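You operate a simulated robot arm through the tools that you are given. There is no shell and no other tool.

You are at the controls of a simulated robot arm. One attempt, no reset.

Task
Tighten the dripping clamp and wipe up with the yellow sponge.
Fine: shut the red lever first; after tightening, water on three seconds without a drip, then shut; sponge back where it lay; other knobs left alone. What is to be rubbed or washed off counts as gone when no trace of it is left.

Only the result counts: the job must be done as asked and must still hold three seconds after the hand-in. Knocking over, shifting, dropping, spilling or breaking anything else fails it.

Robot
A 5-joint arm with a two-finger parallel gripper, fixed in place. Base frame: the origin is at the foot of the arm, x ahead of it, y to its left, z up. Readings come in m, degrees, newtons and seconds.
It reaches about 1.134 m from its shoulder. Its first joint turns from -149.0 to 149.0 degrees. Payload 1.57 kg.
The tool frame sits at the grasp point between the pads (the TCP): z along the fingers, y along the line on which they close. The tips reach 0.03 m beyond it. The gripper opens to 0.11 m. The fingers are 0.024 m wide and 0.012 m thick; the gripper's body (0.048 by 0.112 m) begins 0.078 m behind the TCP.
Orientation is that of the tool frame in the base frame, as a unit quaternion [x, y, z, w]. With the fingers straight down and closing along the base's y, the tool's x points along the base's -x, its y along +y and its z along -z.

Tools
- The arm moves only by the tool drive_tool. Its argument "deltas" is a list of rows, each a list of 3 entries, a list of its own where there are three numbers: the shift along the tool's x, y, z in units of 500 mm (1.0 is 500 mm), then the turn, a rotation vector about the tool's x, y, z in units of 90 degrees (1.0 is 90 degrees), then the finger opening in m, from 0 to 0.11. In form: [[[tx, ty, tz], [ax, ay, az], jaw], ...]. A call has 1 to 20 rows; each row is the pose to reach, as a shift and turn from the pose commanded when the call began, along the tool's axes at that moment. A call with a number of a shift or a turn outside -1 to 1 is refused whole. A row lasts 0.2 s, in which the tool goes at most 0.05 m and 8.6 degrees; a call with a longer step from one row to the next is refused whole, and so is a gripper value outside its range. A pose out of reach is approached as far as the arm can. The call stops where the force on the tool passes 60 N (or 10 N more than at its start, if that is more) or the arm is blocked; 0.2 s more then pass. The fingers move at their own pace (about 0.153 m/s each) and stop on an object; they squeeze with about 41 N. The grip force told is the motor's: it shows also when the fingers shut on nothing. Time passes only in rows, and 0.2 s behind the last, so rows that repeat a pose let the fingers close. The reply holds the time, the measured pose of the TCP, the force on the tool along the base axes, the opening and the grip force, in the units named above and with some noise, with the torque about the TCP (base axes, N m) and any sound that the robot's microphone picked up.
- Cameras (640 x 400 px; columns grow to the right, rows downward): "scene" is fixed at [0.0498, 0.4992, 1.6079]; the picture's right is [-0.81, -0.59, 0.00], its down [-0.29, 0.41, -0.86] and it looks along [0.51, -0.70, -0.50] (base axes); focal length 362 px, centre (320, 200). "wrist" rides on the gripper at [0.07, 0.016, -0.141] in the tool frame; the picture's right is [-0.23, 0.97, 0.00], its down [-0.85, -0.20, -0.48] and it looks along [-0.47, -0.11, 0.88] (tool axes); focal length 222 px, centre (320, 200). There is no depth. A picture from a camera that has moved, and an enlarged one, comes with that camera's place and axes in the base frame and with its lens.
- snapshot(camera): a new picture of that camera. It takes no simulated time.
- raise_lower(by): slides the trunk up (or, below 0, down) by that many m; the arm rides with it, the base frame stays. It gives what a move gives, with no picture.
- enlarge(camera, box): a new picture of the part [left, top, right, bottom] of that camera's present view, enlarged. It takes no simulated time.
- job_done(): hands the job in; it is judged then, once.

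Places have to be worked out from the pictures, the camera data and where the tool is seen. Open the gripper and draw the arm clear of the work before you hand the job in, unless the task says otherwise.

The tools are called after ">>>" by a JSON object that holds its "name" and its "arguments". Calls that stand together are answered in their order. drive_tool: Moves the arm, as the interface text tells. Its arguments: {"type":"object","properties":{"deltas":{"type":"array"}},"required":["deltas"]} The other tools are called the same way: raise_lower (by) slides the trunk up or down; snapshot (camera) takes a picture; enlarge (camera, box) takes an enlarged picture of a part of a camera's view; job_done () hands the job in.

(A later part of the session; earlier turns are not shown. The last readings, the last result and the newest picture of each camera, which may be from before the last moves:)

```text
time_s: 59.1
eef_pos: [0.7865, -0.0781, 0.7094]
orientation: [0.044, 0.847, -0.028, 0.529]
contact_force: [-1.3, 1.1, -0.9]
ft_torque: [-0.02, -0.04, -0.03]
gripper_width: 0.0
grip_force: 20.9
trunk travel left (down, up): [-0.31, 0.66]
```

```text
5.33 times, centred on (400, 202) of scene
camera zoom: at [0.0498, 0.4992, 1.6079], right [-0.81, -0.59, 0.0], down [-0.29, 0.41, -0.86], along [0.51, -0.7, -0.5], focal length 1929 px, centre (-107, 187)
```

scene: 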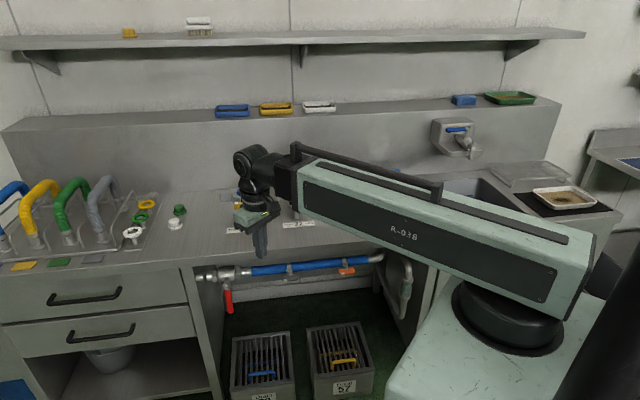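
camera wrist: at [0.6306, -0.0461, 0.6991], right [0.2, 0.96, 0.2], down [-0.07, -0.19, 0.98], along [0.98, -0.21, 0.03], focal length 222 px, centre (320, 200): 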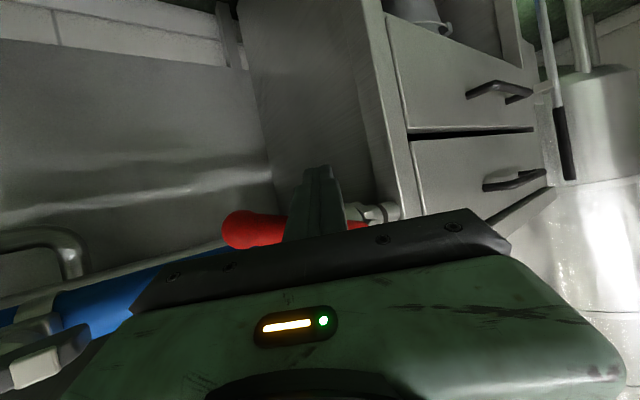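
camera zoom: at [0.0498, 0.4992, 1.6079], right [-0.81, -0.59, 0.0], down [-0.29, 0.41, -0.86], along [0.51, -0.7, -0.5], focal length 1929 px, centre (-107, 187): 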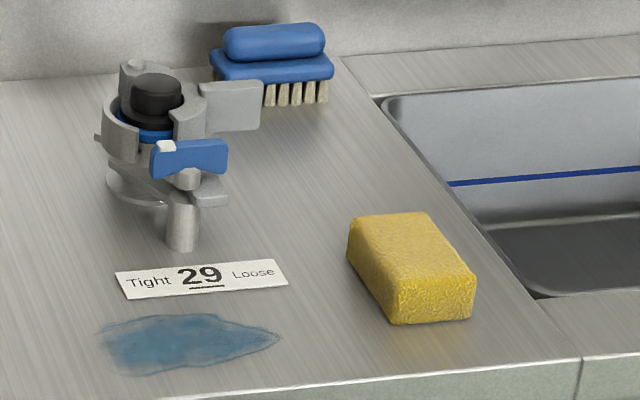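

No stop felt yet. I'll raise another 1 cm to make sure it's fully open.

>>> {"name": "raise_lower", "arguments": {"by": 0.01}}

>>> {"name": "enlarge", "arguments": {"camera": "scene", "box": [180, 250, 300, 325]}}

>>> {"name": "snapshot", "arguments": {"camera": "wrist"}}

```text
time_s: 59.7
eef_pos: [0.7872, -0.0768, 0.7203]
orientation: [0.043, 0.847, -0.026, 0.529]
contact_force: [0.2, 0.0, -0.2]
ft_torque: [-0.02, 0.0, -0.02]
gripper_width: 0.0003
grip_force: 21.5
trunk travel left (down, up): [-0.32, 0.65]
```

```text
5.33 times, centred on (240, 288) of scene
camera zoom: at [0.0498, 0.4992, 1.6079], right [-0.81, -0.59, 0.0], down [-0.29, 0.41, -0.86], along [0.51, -0.7, -0.5], focal length 1929 px, centre (747, -267)
```

zoom: 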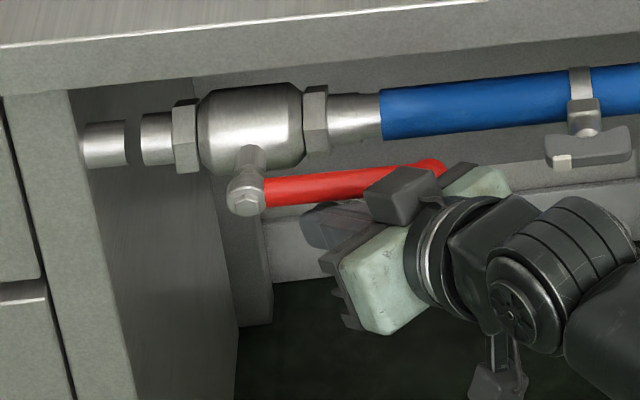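

```text
taken
camera wrist: at [0.6307, -0.046, 0.7191], right [0.2, 0.96, 0.2], down [-0.07, -0.19, 0.98], along [0.98, -0.21, 0.03], focal length 222 px, centre (320, 200)
```

wrist: 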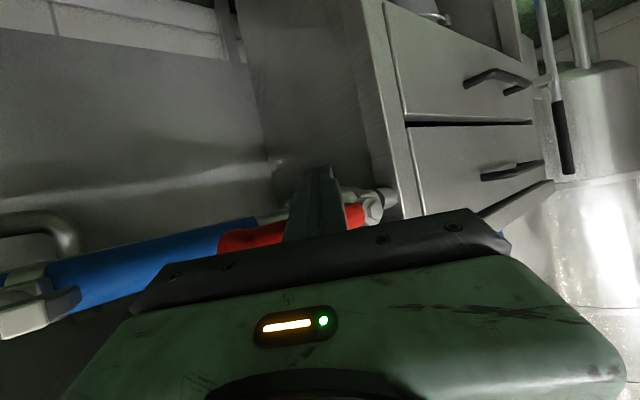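

The handle is now parallel to the hose, fully open. I'll wait with water on for several seconds and watch clamp 29.

>>> {"name": "drive_tool", "arguments": {"deltas": [[[0, 0, 0], [0, 0, 0], 0.0], [[0, 0, 0], [0, 0, 0], 0.0], [[0, 0, 0], [0, 0, 0], 0.0], [[0, 0, 0], [0, 0, 0], 0.0], [[0, 0, 0], [0, 0, 0], 0.0], [[0, 0, 0], [0, 0, 0], 0.0], [[0, 0, 0], [0, 0, 0], 0.0], [[0, 0, 0], [0, 0, 0], 0.0], [[0, 0, 0], [0, 0, 0], 0.0], [[0, 0, 0], [0, 0, 0], 0.0]]}}

>>> {"name": "enlarge", "arguments": {"camera": "scene", "box": [340, 165, 460, 240]}}

>>> {"name": "enlarge", "arguments": {"camera": "scene", "box": [180, 240, 420, 390]}}

```text
time_s: 61.9
eef_pos: [0.7863, -0.0769, 0.7194]
orientation: [0.043, 0.848, -0.026, 0.527]
contact_force: [-0.1, -0.6, 0.5]
ft_torque: [-0.01, 0.02, -0.04]
gripper_width: 0.0
grip_force: 21.6
trunk travel left (down, up): [-0.32, 0.65]
```

```text
5.33 times, centred on (400, 202) of scene
camera zoom: at [0.0498, 0.4992, 1.6079], right [-0.81, -0.59, 0.0], down [-0.29, 0.41, -0.86], along [0.51, -0.7, -0.5], focal length 1929 px, centre (-107, 187)
```

zoom: 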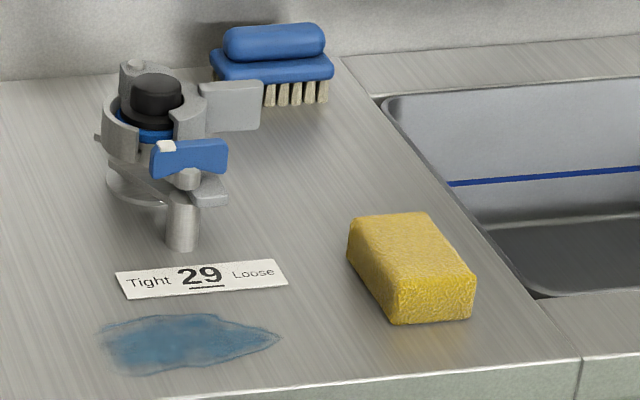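

```text
2.67 times, centred on (300, 315) of scene
camera zoom: at [0.0498, 0.4992, 1.6079], right [-0.81, -0.59, 0.0], down [-0.29, 0.41, -0.86], along [0.51, -0.7, -0.5], focal length 964 px, centre (373, -107)
```

zoom: 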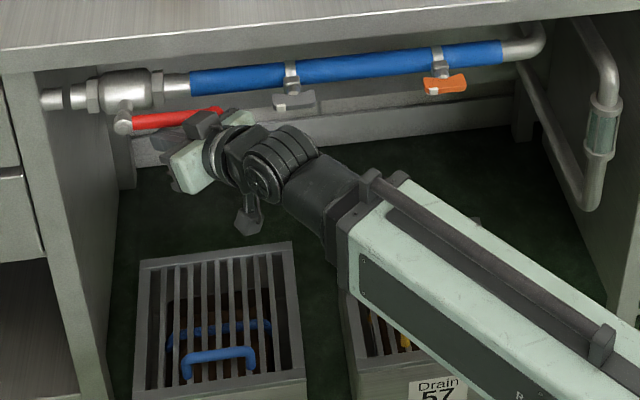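

No drip at clamp 29. I'll wait 3 more seconds to be sure of the required time.

>>> {"name": "drive_tool", "arguments": {"deltas": [[[0, 0, 0], [0, 0, 0], 0.0], [[0, 0, 0], [0, 0, 0], 0.0], [[0, 0, 0], [0, 0, 0], 0.0], [[0, 0, 0], [0, 0, 0], 0.0], [[0, 0, 0], [0, 0, 0], 0.0], [[0, 0, 0], [0, 0, 0], 0.0], [[0, 0, 0], [0, 0, 0], 0.0], [[0, 0, 0], [0, 0, 0], 0.0], [[0, 0, 0], [0, 0, 0], 0.0], [[0, 0, 0], [0, 0, 0], 0.0], [[0, 0, 0], [0, 0, 0], 0.0], [[0, 0, 0], [0, 0, 0], 0.0], [[0, 0, 0], [0, 0, 0], 0.0], [[0, 0, 0], [0, 0, 0], 0.0], [[0, 0, 0], [0, 0, 0], 0.0]]}}

>>> {"name": "enlarge", "arguments": {"camera": "scene", "box": [340, 165, 460, 240]}}

>>> {"name": "enlarge", "arguments": {"camera": "scene", "box": [370, 235, 434, 315]}}

```text
time_s: 65.1
eef_pos: [0.7866, -0.0771, 0.7195]
orientation: [0.044, 0.848, -0.027, 0.527]
contact_force: [0.1, 0.4, 0.7]
ft_torque: [0.02, 0.02, -0.02]
gripper_width: 0.0
grip_force: 21.1
trunk travel left (down, up): [-0.32, 0.65]
```

```text
5.33 times, centred on (400, 202) of scene
camera zoom: at [0.0498, 0.4992, 1.6079], right [-0.81, -0.59, 0.0], down [-0.29, 0.41, -0.86], along [0.51, -0.7, -0.5], focal length 1929 px, centre (-107, 187)
```

zoom: 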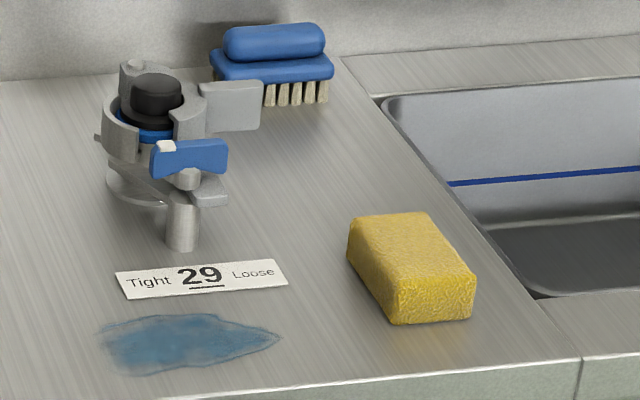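

```text
5.00 times, centred on (402, 275) of scene
camera zoom: at [0.0498, 0.4992, 1.6079], right [-0.81, -0.59, 0.0], down [-0.29, 0.41, -0.86], along [0.51, -0.7, -0.5], focal length 1808 px, centre (-90, -175)
```

zoom: 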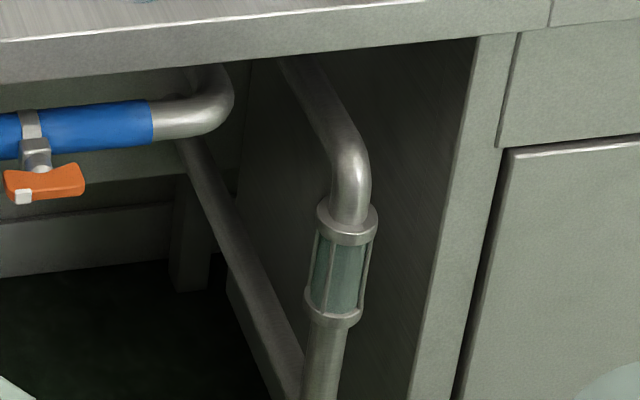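

More than 5 s of water on with no drip. To shut the lever again I have to get above the handle, so I'll lower 3 cm away from it and swing the tool back to vertical.

>>> {"name": "raise_lower", "arguments": {"by": -0.035}}

>>> {"name": "drive_tool", "arguments": {"deltas": [[[0.0628, 0, -0.0008], [0, 0.0889, 0], 0.0], [[0.1242, 0, -0.0104], [0, 0.1778, 0], 0.0], [[0.1832, 0, -0.0288], [0, 0.2667, 0], 0.0], [[0.2384, 0, -0.0556], [0, 0.3556, 0], 0.0], [[0.289, 0, -0.0898], [0, 0.4444, 0], 0.0], [[0.3338, 0, -0.1308], [0, 0.5333, 0], 0.0], [[0.3716, 0, -0.1782], [0, 0.6222, 0], 0.0], [[0.4022, 0, -0.2304], [0, 0.7111, 0], 0.0], [[0.4022, 0, -0.2304], [0, 0.7111, 0], 0.0]]}}

>>> {"name": "enlarge", "arguments": {"camera": "scene", "box": [180, 240, 340, 340]}}

```text
time_s: 65.9
eef_pos: [0.7848, -0.0771, 0.6857]
orientation: [0.042, 0.848, -0.026, 0.528]
contact_force: [-0.5, -0.5, 0.0]
ft_torque: [0.04, 0.0, 0.0]
gripper_width: 0.0001
grip_force: 21.4
trunk travel left (down, up): [-0.285, 0.685]
```

```text
time_s: 67.9
eef_pos: [0.5966, -0.0586, 0.5519]
orientation: [0.051, 0.999, 0.0, -0.002]
contact_force: [0.0, -0.5, -0.1]
ft_torque: [-0.02, 0.01, 0.04]
gripper_width: 0.0
grip_force: 21.3
out of reach, approached as far as the arm can: row 7, 8, 9
trunk travel left (down, up): [-0.285, 0.685]
```

```text
4.00 times, centred on (260, 290) of scene
camera zoom: at [0.0498, 0.4992, 1.6079], right [-0.81, -0.59, 0.0], down [-0.29, 0.41, -0.86], along [0.51, -0.7, -0.5], focal length 1446 px, centre (560, -160)
```

zoom: 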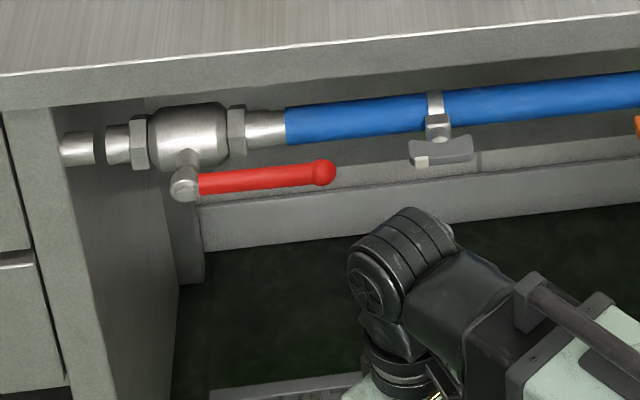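

The handle stayed open and is parallel to the pipe. I'll raise the trunk 13.6 cm, turn to φ≈-4.5° and tilt forward again so the fingers come in above the handle.

>>> {"name": "raise_lower", "arguments": {"by": 0.136}}

>>> {"name": "drive_tool", "arguments": {"deltas": [[[0, 0.0233, 0], [0, 0, -0.0122], 0.0], [[0, 0.0233, 0], [0, 0, -0.0122], 0.0]]}}

>>> {"name": "drive_tool", "arguments": {"deltas": [[[-0.0608, 0, -0.0046], [0, -0.0889, 0], 0.0], [[-0.1202, 0, -0.018], [0, -0.1778, 0], 0.0], [[-0.1774, 0, -0.0402], [0, -0.2667, 0], 0.0], [[-0.2306, 0, -0.0706], [0, -0.3556, 0], 0.0], [[-0.2792, 0, -0.1086], [0, -0.4444, 0], 0.0], [[-0.322, 0, -0.1536], [0, -0.5333, 0], 0.0], [[-0.358, 0, -0.2046], [0, -0.6222, 0], 0.0], [[-0.3866, 0, -0.2606], [0, -0.7111, 0], 0.0], [[-0.3866, 0, -0.2606], [0, -0.7111, 0], 0.0]]}}

>>> {"name": "snapshot", "arguments": {"camera": "wrist"}}

```text
time_s: 69.5
eef_pos: [0.5968, -0.0573, 0.6886]
orientation: [0.051, 0.999, 0.0, -0.002]
contact_force: [-0.7, -0.2, 0.1]
ft_torque: [0.0, -0.01, 0.0]
gripper_width: 0.0001
grip_force: 21.4
trunk travel left (down, up): [-0.421, 0.549]
```

```text
time_s: 70.1
eef_pos: [0.5965, -0.046, 0.687]
orientation: [0.041, 0.999, 0.0, -0.001]
contact_force: [0.0, -0.4, -0.2]
ft_torque: [0.01, 0.0, -0.02]
gripper_width: 0.0001
grip_force: 20.8
trunk travel left (down, up): [-0.421, 0.549]
```

```text
time_s: 72.1
eef_pos: [0.7893, -0.063, 0.8218]
orientation: [0.036, 0.848, -0.022, 0.528]
contact_force: [0.8, -0.4, 0.3]
ft_torque: [-0.01, -0.03, -0.02]
gripper_width: 0.0
grip_force: 22.0
out of reach, approached as far as the arm can: row 8, 9
trunk travel left (down, up): [-0.421, 0.549]
```

```text
taken
camera wrist: at [0.6336, -0.035, 0.8199], right [0.18, 0.96, 0.2], down [-0.07, -0.2, 0.98], along [0.98, -0.19, 0.03], focal length 222 px, centre (320, 200)
```

wrist: 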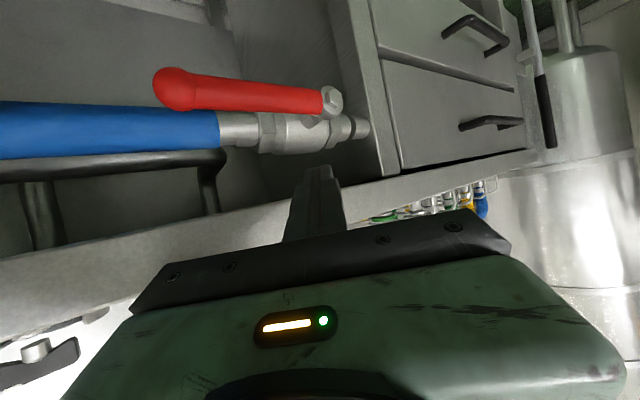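

The fingers are above the open handle. I'll shift sideways over its outer third and lower as before to swing it shut.

>>> {"name": "drive_tool", "arguments": {"deltas": [[[0.0024, -0.0349, -0.005], [0.0125, 0, 0.0061], 0.0], [[0.0048, -0.0698, -0.0099], [0.025, 0, 0.0122], 0.0], [[0.0048, -0.0698, -0.0099], [0.025, 0, 0.0122], 0.0]]}}

>>> {"name": "raise_lower", "arguments": {"by": -0.05}}

>>> {"name": "snapshot", "arguments": {"camera": "wrist"}}

```text
time_s: 72.9
eef_pos: [0.7812, -0.097, 0.8211]
orientation: [0.054, 0.847, -0.033, 0.528]
contact_force: [1.0, 0.1, 0.1]
ft_torque: [0.03, -0.02, -0.01]
gripper_width: 0.0001
grip_force: 21.3
trunk travel left (down, up): [-0.421, 0.549]
```

```text
time_s: 73.8
eef_pos: [0.7816, -0.0963, 0.7718]
orientation: [0.054, 0.847, -0.033, 0.527]
contact_force: [0.5, -0.2, 1.3]
ft_torque: [0.0, -0.02, 0.01]
gripper_width: 0.0
grip_force: 21.2
trunk travel left (down, up): [-0.371, 0.599]
```

```text
taken
camera wrist: at [0.6259, -0.0618, 0.7699], right [0.22, 0.95, 0.2], down [-0.08, -0.19, 0.98], along [0.97, -0.23, 0.03], focal length 222 px, centre (320, 200)
```

wrist: 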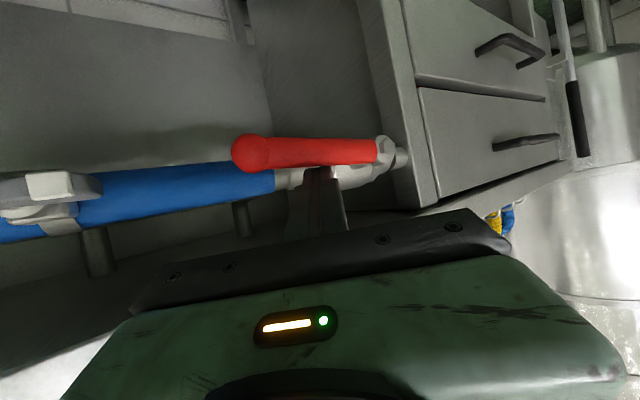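

Same geometry as before and contact is starting. I'll keep lowering in steps.

>>> {"name": "raise_lower", "arguments": {"by": -0.045}}

>>> {"name": "raise_lower", "arguments": {"by": -0.045}}

>>> {"name": "snapshot", "arguments": {"camera": "wrist"}}

```text
time_s: 74.7
eef_pos: [0.7814, -0.0968, 0.7251]
orientation: [0.054, 0.848, -0.033, 0.527]
contact_force: [0.4, 0.5, 0.0]
ft_torque: [-0.01, 0.06, 0.01]
gripper_width: 0.0
grip_force: 21.4
trunk travel left (down, up): [-0.326, 0.644]
```

```text
time_s: 75.5
eef_pos: [0.7801, -0.0964, 0.6807]
orientation: [0.054, 0.847, -0.033, 0.528]
contact_force: [-1.2, -0.9, -0.7]
ft_torque: [0.01, 0.01, -0.02]
gripper_width: 0.0
grip_force: 20.8
trunk travel left (down, up): [-0.281, 0.689]
```

```text
taken
camera wrist: at [0.6258, -0.0618, 0.6798], right [0.22, 0.95, 0.2], down [-0.08, -0.19, 0.98], along [0.97, -0.23, 0.03], focal length 222 px, centre (320, 200)
```

wrist: 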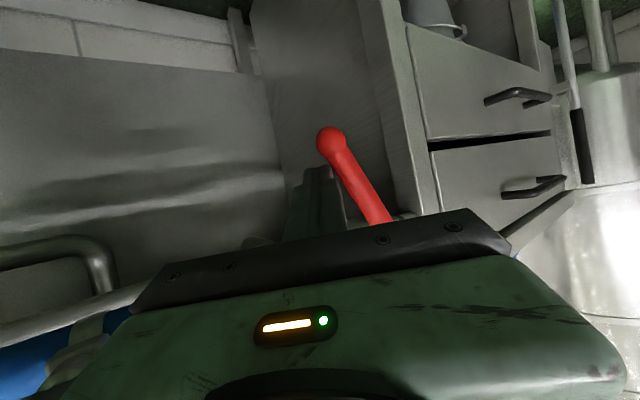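

The picture matches the first closing. Now the same +u sweep to the shut stop.

>>> {"name": "drive_tool", "arguments": {"deltas": [[[-0.0054, 0.0158, 0.0111], [-0.0055, 0, -0.0027], 0.0], [[-0.0107, 0.0316, 0.0221], [-0.011, 0, -0.0054], 0.0], [[-0.0161, 0.0474, 0.0332], [-0.0165, 0, -0.0081], 0.0], [[-0.0215, 0.0631, 0.0442], [-0.022, 0, -0.0107], 0.0], [[-0.0242, 0.071, 0.0497], [-0.0247, 0, -0.012], 0.0]]}}

>>> {"name": "snapshot", "arguments": {"camera": "wrist"}}

```text
time_s: 76.8
eef_pos: [0.8131, -0.0652, 0.6806]
orientation: [0.035, 0.848, -0.021, 0.528]
contact_force: [-4.3, -6.4, -3.5]
ft_torque: [-0.18, 0.21, -0.07]
gripper_width: 0.0
grip_force: 21.2
trunk travel left (down, up): [-0.281, 0.689]
```

```text
taken
camera wrist: at [0.6564, -0.0376, 0.6799], right [0.18, 0.96, 0.2], down [-0.07, -0.2, 0.98], along [0.98, -0.19, 0.03], focal length 222 px, centre (320, 200)
```

wrist: 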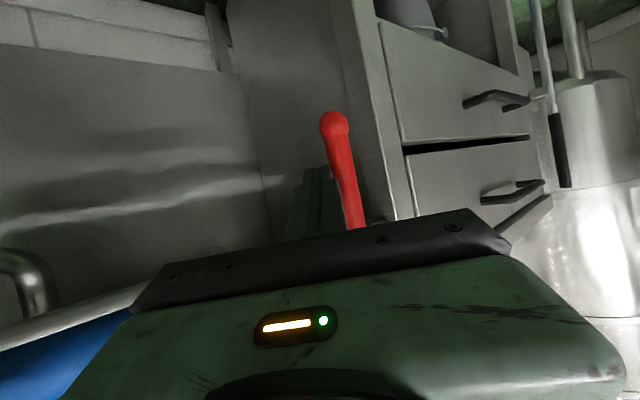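

The lever is vertical again with stop force, so it's shut. I'll back off, swing the tool down to vertical, and raise.

>>> {"name": "drive_tool", "arguments": {"deltas": [[[0.0054, -0.0158, -0.0111], [0.0055, 0, 0.0027], 0.0], [[0.0107, -0.0316, -0.0221], [0.011, 0, 0.0054], 0.0], [[0.0161, -0.0474, -0.0332], [0.0165, 0, 0.0081], 0.0], [[0.0161, -0.0474, -0.0332], [0.0165, 0, 0.0081], 0.0]]}}

>>> {"name": "drive_tool", "arguments": {"deltas": [[[0.0628, 0, -0.0008], [0, 0.0889, 0], 0.0], [[0.1242, 0, -0.0104], [0, 0.1778, 0], 0.0], [[0.1832, 0, -0.0288], [0, 0.2667, 0], 0.0], [[0.2384, 0, -0.0556], [0, 0.3556, 0], 0.0], [[0.289, 0, -0.0898], [0, 0.4444, 0], 0.0], [[0.3338, 0, -0.1308], [0, 0.5333, 0], 0.0], [[0.3716, 0, -0.1782], [0, 0.6222, 0], 0.0], [[0.4022, 0, -0.2304], [0, 0.7111, 0], 0.0], [[0.4022, 0, -0.2304], [0, 0.7111, 0], 0.0]]}}

>>> {"name": "enlarge", "arguments": {"camera": "scene", "box": [180, 240, 420, 390]}}

>>> {"name": "raise_lower", "arguments": {"by": 0.3}}

>>> {"name": "raise_lower", "arguments": {"by": 0.22}}

>>> {"name": "snapshot", "arguments": {"camera": "scene"}}

```text
time_s: 77.8
eef_pos: [0.7922, -0.0862, 0.6807]
orientation: [0.048, 0.849, -0.029, 0.526]
contact_force: [0.2, -0.5, -0.1]
ft_torque: [-0.02, 0.03, -0.02]
gripper_width: 0.0
grip_force: 21.1
trunk travel left (down, up): [-0.281, 0.689]
```

```text
time_s: 79.8
eef_pos: [0.6007, -0.0642, 0.5476]
orientation: [0.055, 0.998, -0.001, -0.002]
contact_force: [-0.3, 0.6, -0.4]
ft_torque: [0.0, 0.0, 0.02]
gripper_width: 0.0003
grip_force: 21.4
out of reach, approached as far as the arm can: row 6, 7, 8, 9
trunk travel left (down, up): [-0.281, 0.689]
```

```text
2.67 times, centred on (300, 315) of scene
camera zoom: at [0.0498, 0.4992, 1.6079], right [-0.81, -0.59, 0.0], down [-0.29, 0.41, -0.86], along [0.51, -0.7, -0.5], focal length 964 px, centre (373, -107)
```

zoom: 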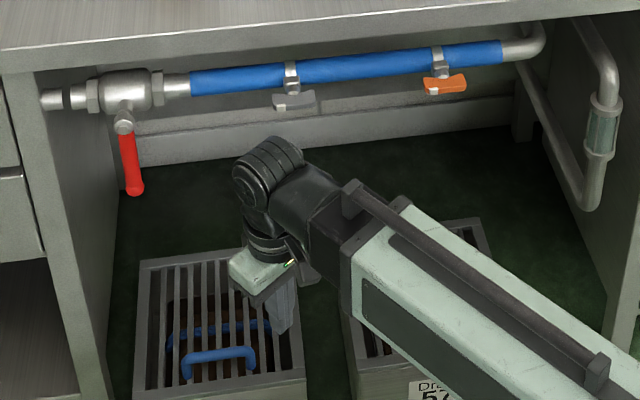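

```text
time_s: 82.8
eef_pos: [0.6016, -0.0636, 0.8468]
orientation: [0.057, 0.998, 0.0, -0.001]
contact_force: [0.1, -0.4, 0.4]
ft_torque: [0.04, 0.03, -0.02]
gripper_width: 0.0
grip_force: 21.6
trunk travel left (down, up): [-0.581, 0.389]
```

```text
time_s: 85.1
eef_pos: [0.6004, -0.0642, 1.068]
orientation: [0.055, 0.998, 0.0, -0.002]
contact_force: [0.2, -0.4, 0.8]
ft_torque: [0.0, 0.01, -0.03]
gripper_width: 0.0
grip_force: 21.5
trunk travel left (down, up): [-0.801, 0.169]
```

```text
taken
```

scene: 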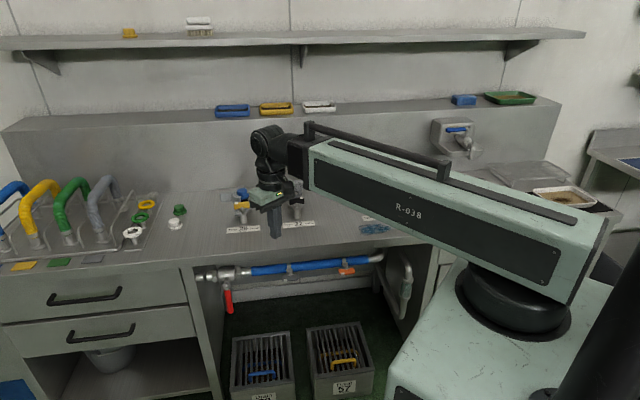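

The lever is shut (vertical) and the hose knobs are untouched. The sponge's centre is about (0.428, -0.632), long axis roughly -50°, about 56 × 83 mm. I'll swing above it with the jaws across its short side.

>>> {"name": "drive_tool", "arguments": {"deltas": [[[0.0156, -0.0833, 0], [0, 0, 0.0323], 0.1], [[0.0311, -0.1666, 0], [0, 0, 0.0646], 0.1], [[0.0467, -0.2499, 0], [0, 0, 0.0969], 0.1], [[0.0623, -0.3331, 0], [0, 0, 0.1291], 0.1], [[0.0779, -0.4164, 0], [0, 0, 0.1614], 0.1], [[0.0934, -0.4997, 0], [0, 0, 0.1937], 0.1], [[0.109, -0.583, 0], [0, 0, 0.226], 0.1]]}}

>>> {"name": "drive_tool", "arguments": {"deltas": [[[-0.0144, -0.0835, 0], [0, 0, 0.0323], 0.1], [[-0.0287, -0.1671, 0], [0, 0, 0.0646], 0.1], [[-0.0431, -0.2506, 0], [0, 0, 0.0969], 0.1], [[-0.0575, -0.3342, 0], [0, 0, 0.1291], 0.1], [[-0.0719, -0.4177, 0], [0, 0, 0.1614], 0.1], [[-0.0862, -0.5013, 0], [0, 0, 0.1937], 0.1], [[-0.1006, -0.5848, 0], [0, 0, 0.226], 0.1], [[-0.1006, -0.5848, 0], [0, 0, 0.226], 0.1]]}}

>>> {"name": "snapshot", "arguments": {"camera": "wrist"}}

>>> {"name": "enlarge", "arguments": {"camera": "scene", "box": [320, 130, 480, 230]}}

```text
time_s: 86.7
eef_pos: [0.5144, -0.3504, 1.0676]
orientation: [0.232, 0.973, 0.0, -0.002]
contact_force: [0.1, -0.1, 0.0]
ft_torque: [-0.02, 0.0, -0.03]
gripper_width: 0.0999
grip_force: 0.0
trunk travel left (down, up): [-0.801, 0.169]
```

```text
time_s: 88.5
eef_pos: [0.4281, -0.632, 1.0678]
orientation: [0.4, 0.917, 0.0, -0.002]
contact_force: [0.8, 0.9, -1.2]
ft_torque: [0.04, 0.0, -0.01]
gripper_width: 0.0998
grip_force: 0.0
trunk travel left (down, up): [-0.801, 0.169]
```

```text
taken
camera wrist: at [0.3916, -0.5712, 1.2086], right [0.87, 0.5, 0.0], down [0.44, -0.76, 0.48], along [0.23, -0.41, -0.88], focal length 222 px, centre (320, 200)
```

wrist: 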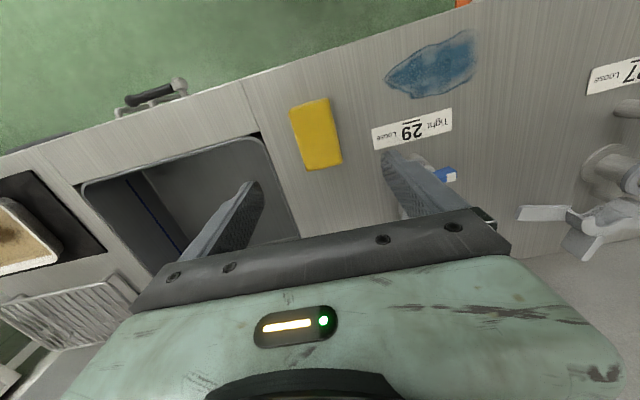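

```text
4.00 times, centred on (400, 180) of scene
camera zoom: at [0.0498, 0.4992, 1.6079], right [-0.81, -0.59, 0.0], down [-0.29, 0.41, -0.86], along [0.51, -0.7, -0.5], focal length 1446 px, centre (0, 280)
```

zoom: 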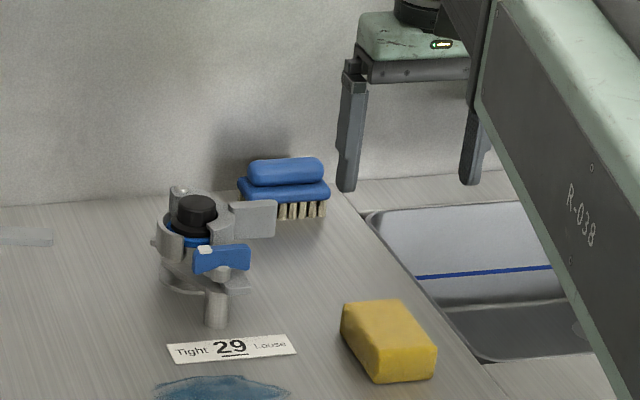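

I'll zoom in on the sponge and puddle from here to record exact positions.

>>> {"name": "enlarge", "arguments": {"camera": "wrist", "box": [270, 80, 398, 180]}}

>>> {"name": "enlarge", "arguments": {"camera": "wrist", "box": [360, 10, 520, 110]}}

```text
4.00 times, centred on (334, 130) of wrist
camera zoom: at [0.3916, -0.5712, 1.2086], right [0.87, 0.5, 0.0], down [0.44, -0.76, 0.48], along [0.23, -0.41, -0.88], focal length 888 px, centre (264, 480)
```

zoom: 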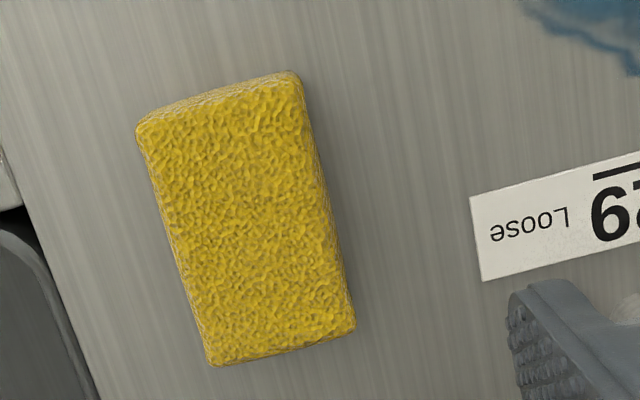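

```text
4.00 times, centred on (440, 60) of wrist
camera zoom: at [0.3916, -0.5712, 1.2086], right [0.87, 0.5, 0.0], down [0.44, -0.76, 0.48], along [0.23, -0.41, -0.88], focal length 888 px, centre (-160, 760)
```

zoom: 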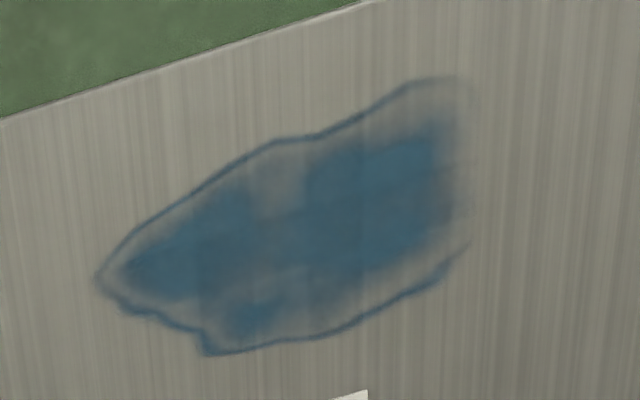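

The sponge is 50 × 80 mm, aligned with the bench, centred at (0.422, -0.6335) (u=-0.149, v=0.746). The puddle spans u from -0.05 to 0.075 and v from 0.675 to 0.74. I'll centre the jaws on the sponge at 75 mm opening and lower most of the way.

>>> {"name": "drive_tool", "arguments": {"deltas": [[[0.0057, -0.0106, 0], [0, 0, -0.023], 0.075], [[0.0057, -0.0106, 0], [0, 0, -0.023], 0.075], [[0.0057, -0.0106, 0], [0, 0, -0.023], 0.075]]}}

>>> {"name": "raise_lower", "arguments": {"by": -0.11}}

>>> {"name": "snapshot", "arguments": {"camera": "wrist"}}

>>> {"name": "enlarge", "arguments": {"camera": "scene", "box": [360, 160, 488, 240]}}

```text
time_s: 89.3
eef_pos: [0.4222, -0.6329, 1.0681]
orientation: [0.383, 0.924, -0.001, -0.001]
contact_force: [-0.1, 0.3, 0.1]
ft_torque: [0.02, -0.01, -0.01]
gripper_width: 0.0751
grip_force: 0.1
trunk travel left (down, up): [-0.801, 0.169]
```

```text
time_s: 90.7
eef_pos: [0.4202, -0.6328, 0.9573]
orientation: [0.382, 0.924, 0.0, -0.002]
contact_force: [0.7, 0.8, -0.1]
ft_torque: [-0.01, 0.02, 0.01]
gripper_width: 0.075
grip_force: 0.0
trunk travel left (down, up): [-0.691, 0.279]
```

```text
taken
camera wrist: at [0.383, -0.5734, 1.0987], right [0.85, 0.53, 0.0], down [0.46, -0.75, 0.48], along [0.25, -0.41, -0.88], focal length 222 px, centre (320, 200)
```

wrist: 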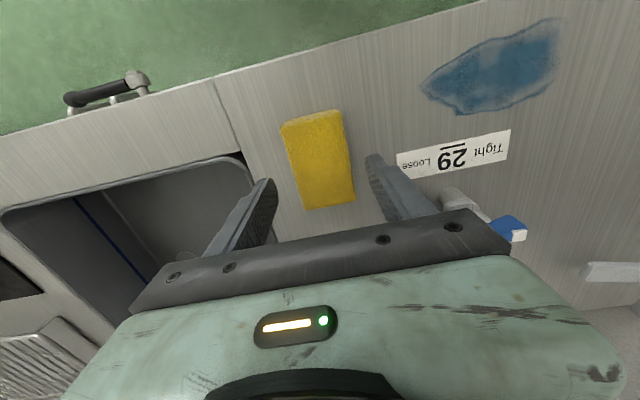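

```text
5.00 times, centred on (424, 200) of scene
camera zoom: at [0.0498, 0.4992, 1.6079], right [-0.81, -0.59, 0.0], down [-0.29, 0.41, -0.86], along [0.51, -0.7, -0.5], focal length 1808 px, centre (-200, 200)
```

zoom: 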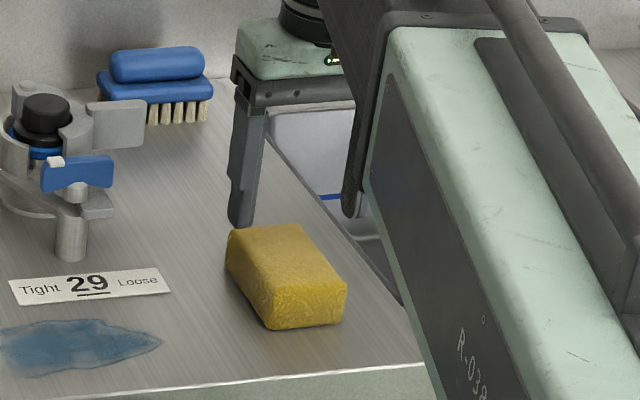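

The sponge is well centred, about 6 mm off along its length and 2 mm across. I'll trim that, lower to about 1 cm above the bench with the tips, and grip.

>>> {"name": "drive_tool", "arguments": {"deltas": [[[0.0114, 0.0044, 0], [0, 0, 0], 0.075], [[0.0114, 0.0044, 0], [0, 0, 0], 0.075]]}}

>>> {"name": "raise_lower", "arguments": {"by": -0.033}}

>>> {"name": "enlarge", "arguments": {"camera": "scene", "box": [376, 170, 472, 230]}}

>>> {"name": "snapshot", "arguments": {"camera": "wrist"}}

```text
time_s: 91.3
eef_pos: [0.4185, -0.6266, 0.958]
orientation: [0.382, 0.924, 0.0, -0.003]
contact_force: [0.2, -1.0, 0.1]
ft_torque: [-0.01, -0.01, 0.02]
gripper_width: 0.0753
grip_force: 0.0
trunk travel left (down, up): [-0.691, 0.279]
```

```text
time_s: 92.1
eef_pos: [0.4194, -0.6277, 0.9247]
orientation: [0.384, 0.924, 0.0, -0.001]
contact_force: [-0.3, 0.5, -0.1]
ft_torque: [0.0, 0.03, -0.01]
gripper_width: 0.0751
grip_force: 0.1
trunk travel left (down, up): [-0.658, 0.312]
```

```text
6.67 times, centred on (424, 200) of scene
camera zoom: at [0.0498, 0.4992, 1.6079], right [-0.81, -0.59, 0.0], down [-0.29, 0.41, -0.86], along [0.51, -0.7, -0.5], focal length 2411 px, centre (-373, 200)
```

zoom: 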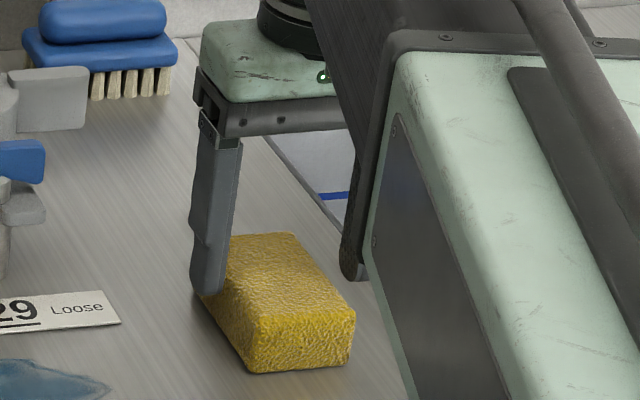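

```text
taken
camera wrist: at [0.3806, -0.5679, 1.0657], right [0.85, 0.53, 0.0], down [0.46, -0.75, 0.48], along [0.25, -0.41, -0.88], focal length 222 px, centre (320, 200)
```

wrist: 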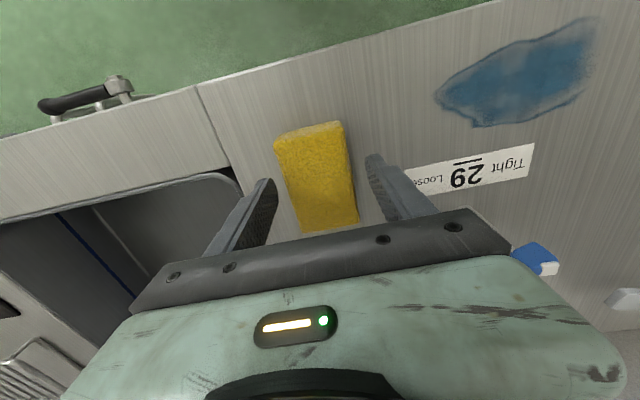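

The fingertips straddle the sponge just above the bench. I'll close gently onto it.

>>> {"name": "drive_tool", "arguments": {"deltas": [[[0, 0, 0], [0, 0, 0], 0.055], [[0, 0, 0], [0, 0, 0], 0.044], [[0, 0, 0], [0, 0, 0], 0.044], [[0, 0, 0], [0, 0, 0], 0.044]]}}

>>> {"name": "snapshot", "arguments": {"camera": "wrist"}}

>>> {"name": "enlarge", "arguments": {"camera": "scene", "box": [376, 170, 472, 230]}}

```text
time_s: 93.1
eef_pos: [0.4178, -0.6267, 0.9249]
orientation: [0.383, 0.924, 0.0, -0.002]
contact_force: [-0.4, -0.8, 2.3]
ft_torque: [-0.05, 0.04, 0.01]
gripper_width: 0.0587
grip_force: 41.0
trunk travel left (down, up): [-0.658, 0.312]
```

```text
taken
camera wrist: at [0.3806, -0.5678, 1.0658], right [0.85, 0.53, 0.0], down [0.46, -0.75, 0.48], along [0.25, -0.41, -0.88], focal length 222 px, centre (320, 200)
```

wrist: 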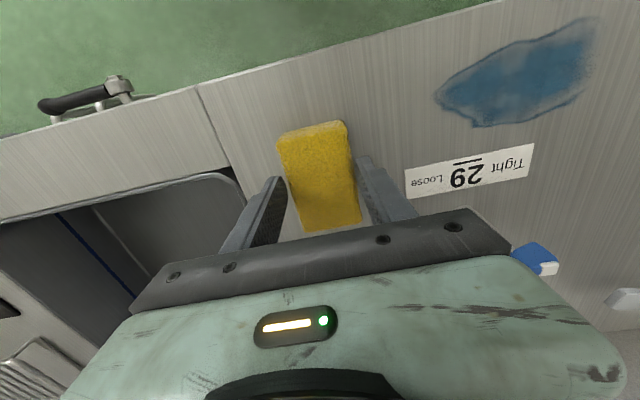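

```text
6.67 times, centred on (424, 200) of scene
camera zoom: at [0.0498, 0.4992, 1.6079], right [-0.81, -0.59, 0.0], down [-0.29, 0.41, -0.86], along [0.51, -0.7, -0.5], focal length 2411 px, centre (-373, 200)
```

zoom: 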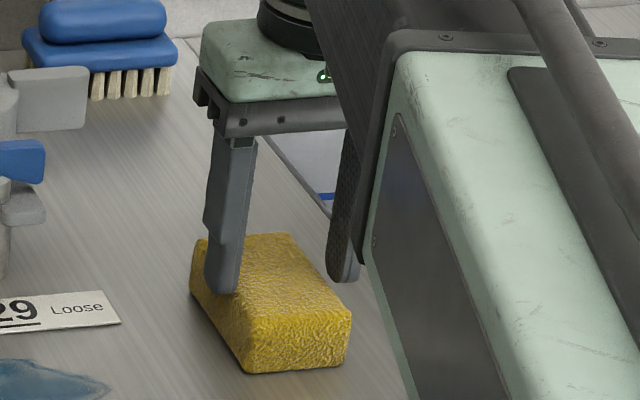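

The sponge is firmly held at 58.7 mm wide and shifted about 2–3 mm toward +u when gripped; I'll allow for that on return. I'll press very lightly and check the contact force before wiping.

>>> {"name": "raise_lower", "arguments": {"by": -0.002}}

```text
time_s: 93.6
eef_pos: [0.4182, -0.6273, 0.9244]
orientation: [0.382, 0.924, -0.001, 0.0]
contact_force: [5.9, -7.3, 34.1]
ft_torque: [-0.23, 0.08, 0.04]
gripper_width: 0.0588
grip_force: 41.3
trunk travel left (down, up): [-0.656, 0.314]
```

Pressing 2 mm gives 34 N, which is more than needed. I'll ease up 1 mm for a moderate wiping pressure.

>>> {"name": "raise_lower", "arguments": {"by": 0.001}}

>>> {"name": "drive_tool", "arguments": {"deltas": [[[0.032, 0.0, 0], [0, 0, 0], 0.044], [[0.064, 0.0, 0], [0, 0, 0], 0.044], [[0.064, 0.04, 0], [0, 0, 0], 0.044], [[0.064, 0.08, 0], [0, 0, 0], 0.044], [[0.064, 0.12, 0], [0, 0, 0], 0.044], [[0.064, 0.16, 0], [0, 0, 0], 0.044], [[0.064, 0.2, 0], [0, 0, 0], 0.044], [[0.064, 0.24, 0], [0, 0, 0], 0.044]]}}

>>> {"name": "snapshot", "arguments": {"camera": "wrist"}}

>>> {"name": "enlarge", "arguments": {"camera": "scene", "box": [320, 165, 480, 265]}}

```text
time_s: 94.1
eef_pos: [0.4177, -0.6275, 0.9249]
orientation: [0.383, 0.924, -0.001, -0.001]
contact_force: [3.4, -4.3, 21.6]
ft_torque: [-0.39, -0.13, 0.01]
gripper_width: 0.0584
grip_force: 41.0
trunk travel left (down, up): [-0.657, 0.313]
```

```text
time_s: 95.9
eef_pos: [0.4794, -0.5203, 0.9245]
orientation: [0.384, 0.923, -0.001, 0.0]
contact_force: [-3.8, -3.3, 13.0]
ft_torque: [-0.14, 0.28, 0.0]
gripper_width: 0.0586
grip_force: 41.4
trunk travel left (down, up): [-0.657, 0.313]
```

```text
taken
camera wrist: at [0.4413, -0.4609, 1.0653], right [0.85, 0.53, 0.0], down [0.46, -0.75, 0.48], along [0.25, -0.41, -0.88], focal length 222 px, centre (320, 200)
```

wrist: 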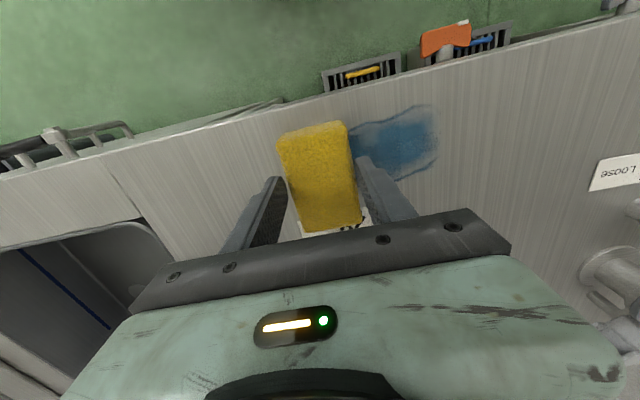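

```text
4.00 times, centred on (400, 215) of scene
camera zoom: at [0.0498, 0.4992, 1.6079], right [-0.81, -0.59, 0.0], down [-0.29, 0.41, -0.86], along [0.51, -0.7, -0.5], focal length 1446 px, centre (0, 140)
```

zoom: 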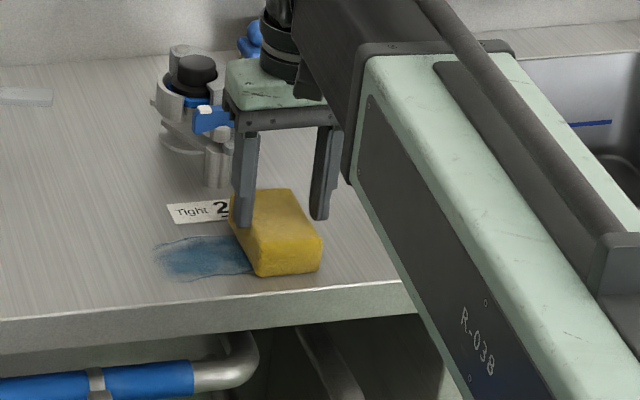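

The sponge covers the puddle's full depth. I'll continue the sweep across.

>>> {"name": "drive_tool", "arguments": {"deltas": [[[0, 0.04, 0], [0, 0, 0], 0.044], [[0, 0.08, 0], [0, 0, 0], 0.044], [[0, 0.12, 0], [0, 0, 0], 0.044], [[0, 0.16, 0], [0, 0, 0], 0.044], [[0, 0.2, 0], [0, 0, 0], 0.044], [[0, 0.24, 0], [0, 0, 0], 0.044], [[0, 0.27, 0], [0, 0, 0], 0.044]]}}

>>> {"name": "snapshot", "arguments": {"camera": "wrist"}}

>>> {"name": "enlarge", "arguments": {"camera": "scene", "box": [320, 165, 480, 265]}}

```text
time_s: 97.5
eef_pos: [0.5773, -0.4239, 0.925]
orientation: [0.383, 0.924, 0.0, -0.001]
contact_force: [-3.2, -2.3, 10.6]
ft_torque: [-0.13, 0.08, -0.02]
gripper_width: 0.0586
grip_force: 40.6
trunk travel left (down, up): [-0.657, 0.313]
```

```text
taken
camera wrist: at [0.5385, -0.3639, 1.0652], right [0.85, 0.53, 0.0], down [0.46, -0.75, 0.48], along [0.25, -0.41, -0.88], focal length 222 px, centre (320, 200)
```

wrist: 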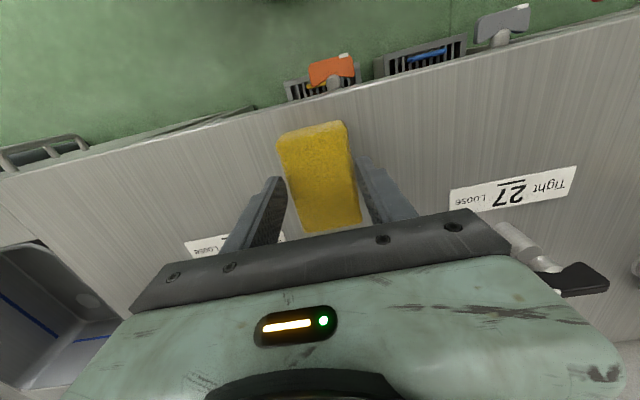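

```text
4.00 times, centred on (400, 215) of scene
camera zoom: at [0.0498, 0.4992, 1.6079], right [-0.81, -0.59, 0.0], down [-0.29, 0.41, -0.86], along [0.51, -0.7, -0.5], focal length 1446 px, centre (0, 140)
```

zoom: 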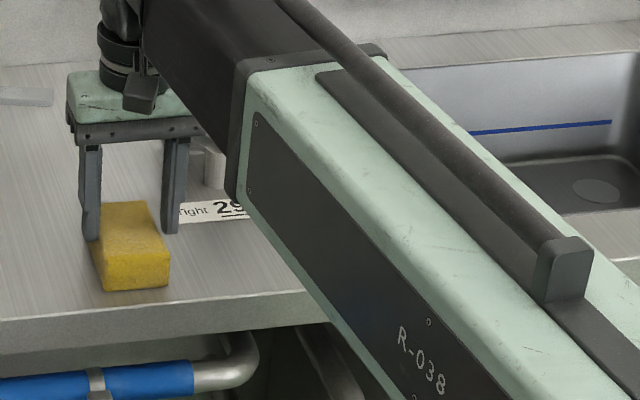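

The puddle appears gone along the swept track. I'll enlarge to look for traces.

>>> {"name": "enlarge", "arguments": {"camera": "wrist", "box": [100, 90, 300, 240]}}

>>> {"name": "enlarge", "arguments": {"camera": "wrist", "box": [330, 80, 490, 180]}}

```text
2.67 times, centred on (200, 165) of wrist
camera zoom: at [0.5385, -0.3639, 1.0652], right [0.85, 0.53, 0.0], down [0.46, -0.75, 0.48], along [0.25, -0.41, -0.88], focal length 592 px, centre (640, 293)
```

zoom: 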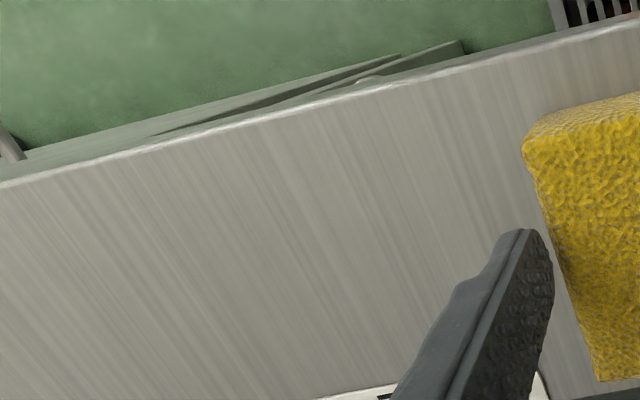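

```text
4.00 times, centred on (410, 130) of wrist
camera zoom: at [0.5385, -0.3639, 1.0652], right [0.85, 0.53, 0.0], down [0.46, -0.75, 0.48], along [0.25, -0.41, -0.88], focal length 888 px, centre (-40, 480)
```

zoom: 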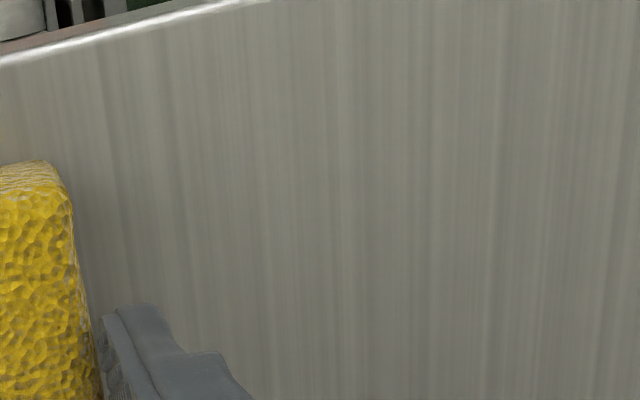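

No trace is visible. I'll make a second pass on the way back, slightly closer to the edge, and bring the sponge to its original spot (with the 2.5 mm correction).

>>> {"name": "drive_tool", "arguments": {"deltas": [[[0.016, 0, 0], [0, 0, 0], 0.044], [[0.016, -0.06, 0], [0, 0, 0], 0.044], [[0.016, -0.12, 0], [0, 0, 0], 0.044], [[0.016, -0.18, 0], [0, 0, 0], 0.044], [[0.016, -0.24, 0], [0, 0, 0], 0.044], [[0.016, -0.3, 0], [0, 0, 0], 0.044], [[0.016, -0.36, 0], [0, 0, 0], 0.044], [[0.016, -0.42, 0], [0, 0, 0], 0.044], [[0.016, -0.48, 0], [0, 0, 0], 0.044], [[0.016, -0.515, 0], [0, 0, 0], 0.044], [[-0.024, -0.515, 0], [0, 0, 0], 0.044], [[-0.064, -0.515, 0], [0, 0, 0], 0.044], [[-0.064, -0.515, 0], [0, 0, 0], 0.044]]}}

>>> {"name": "snapshot", "arguments": {"camera": "wrist"}}

>>> {"name": "enlarge", "arguments": {"camera": "scene", "box": [340, 165, 460, 240]}}

```text
time_s: 100.3
eef_pos: [0.4171, -0.6312, 0.9246]
orientation: [0.383, 0.924, 0.0, -0.001]
contact_force: [-2.5, -0.7, 7.3]
ft_torque: [0.03, 0.2, 0.0]
gripper_width: 0.0588
grip_force: 41.1
trunk travel left (down, up): [-0.657, 0.313]
```

```text
taken
camera wrist: at [0.379, -0.5702, 1.0651], right [0.85, 0.53, 0.0], down [0.46, -0.75, 0.48], along [0.25, -0.41, -0.88], focal length 222 px, centre (320, 200)
```

wrist: 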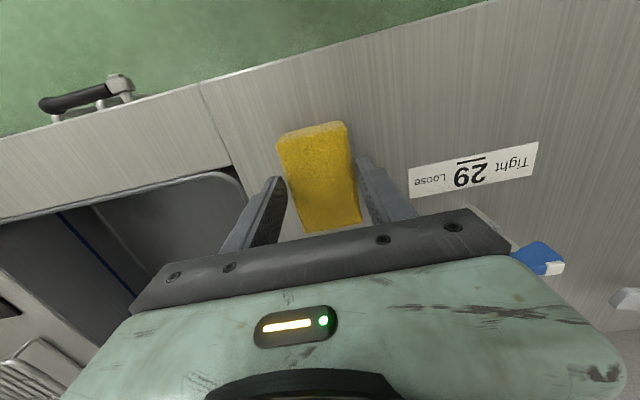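

```text
5.33 times, centred on (400, 202) of scene
camera zoom: at [0.0498, 0.4992, 1.6079], right [-0.81, -0.59, 0.0], down [-0.29, 0.41, -0.86], along [0.51, -0.7, -0.5], focal length 1929 px, centre (-107, 187)
```

zoom: 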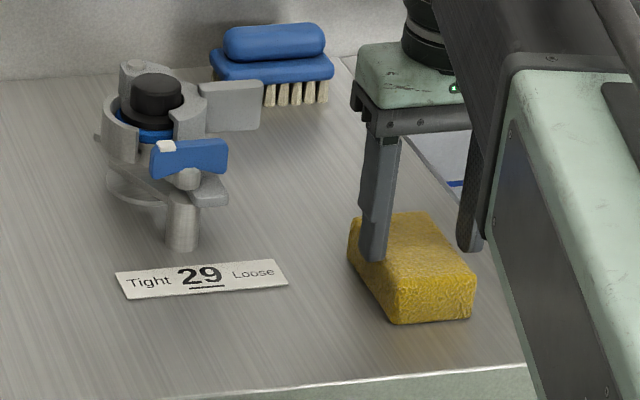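

The puddle is gone and the sponge matches its original place in the scene view. I'll ease the pressure, open the jaws, and raise.

>>> {"name": "raise_lower", "arguments": {"by": 0.001}}

>>> {"name": "drive_tool", "arguments": {"deltas": [[[0, 0, 0], [0, 0, 0], 0.065], [[0, 0, 0], [0, 0, 0], 0.08], [[0, 0, 0], [0, 0, 0], 0.08]]}}

>>> {"name": "raise_lower", "arguments": {"by": 0.14}}

>>> {"name": "snapshot", "arguments": {"camera": "wrist"}}

>>> {"name": "enlarge", "arguments": {"camera": "scene", "box": [340, 165, 460, 240]}}

```text
time_s: 100.8
eef_pos: [0.418, -0.6293, 0.9248]
orientation: [0.383, 0.924, 0.0, -0.001]
contact_force: [-0.3, 0.6, -0.8]
ft_torque: [0.04, -0.03, -0.01]
gripper_width: 0.0587
grip_force: 41.1
trunk travel left (down, up): [-0.658, 0.312]
```

```text
time_s: 101.6
eef_pos: [0.4178, -0.6297, 0.9241]
orientation: [0.382, 0.924, -0.001, -0.002]
contact_force: [0.4, 0.8, -0.1]
ft_torque: [0.0, -0.01, -0.01]
gripper_width: 0.0801
grip_force: 0.0
trunk travel left (down, up): [-0.658, 0.312]
```

```text
time_s: 103.3
eef_pos: [0.4178, -0.6313, 1.0653]
orientation: [0.383, 0.924, 0.001, -0.002]
contact_force: [0.7, -0.4, -0.1]
ft_torque: [0.02, 0.0, 0.02]
gripper_width: 0.0797
grip_force: 0.0
trunk travel left (down, up): [-0.798, 0.172]
```

```text
taken
camera wrist: at [0.3795, -0.5704, 1.2056], right [0.85, 0.53, 0.0], down [0.46, -0.75, 0.48], along [0.25, -0.41, -0.88], focal length 222 px, centre (320, 200)
```

wrist: 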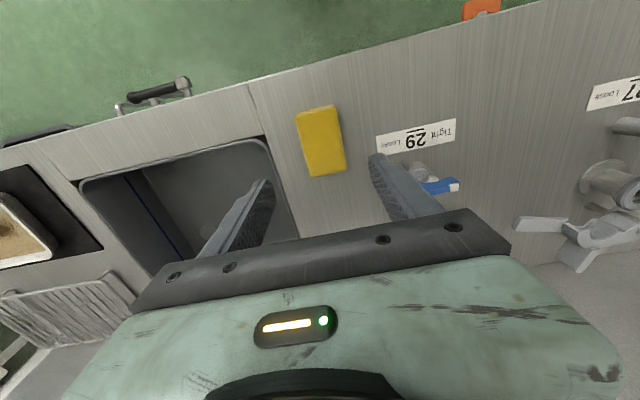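

```text
5.33 times, centred on (400, 202) of scene
camera zoom: at [0.0498, 0.4992, 1.6079], right [-0.81, -0.59, 0.0], down [-0.29, 0.41, -0.86], along [0.51, -0.7, -0.5], focal length 1929 px, centre (-107, 187)
```

zoom: 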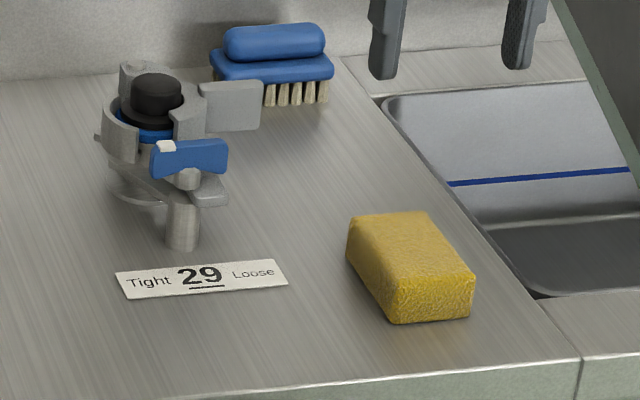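

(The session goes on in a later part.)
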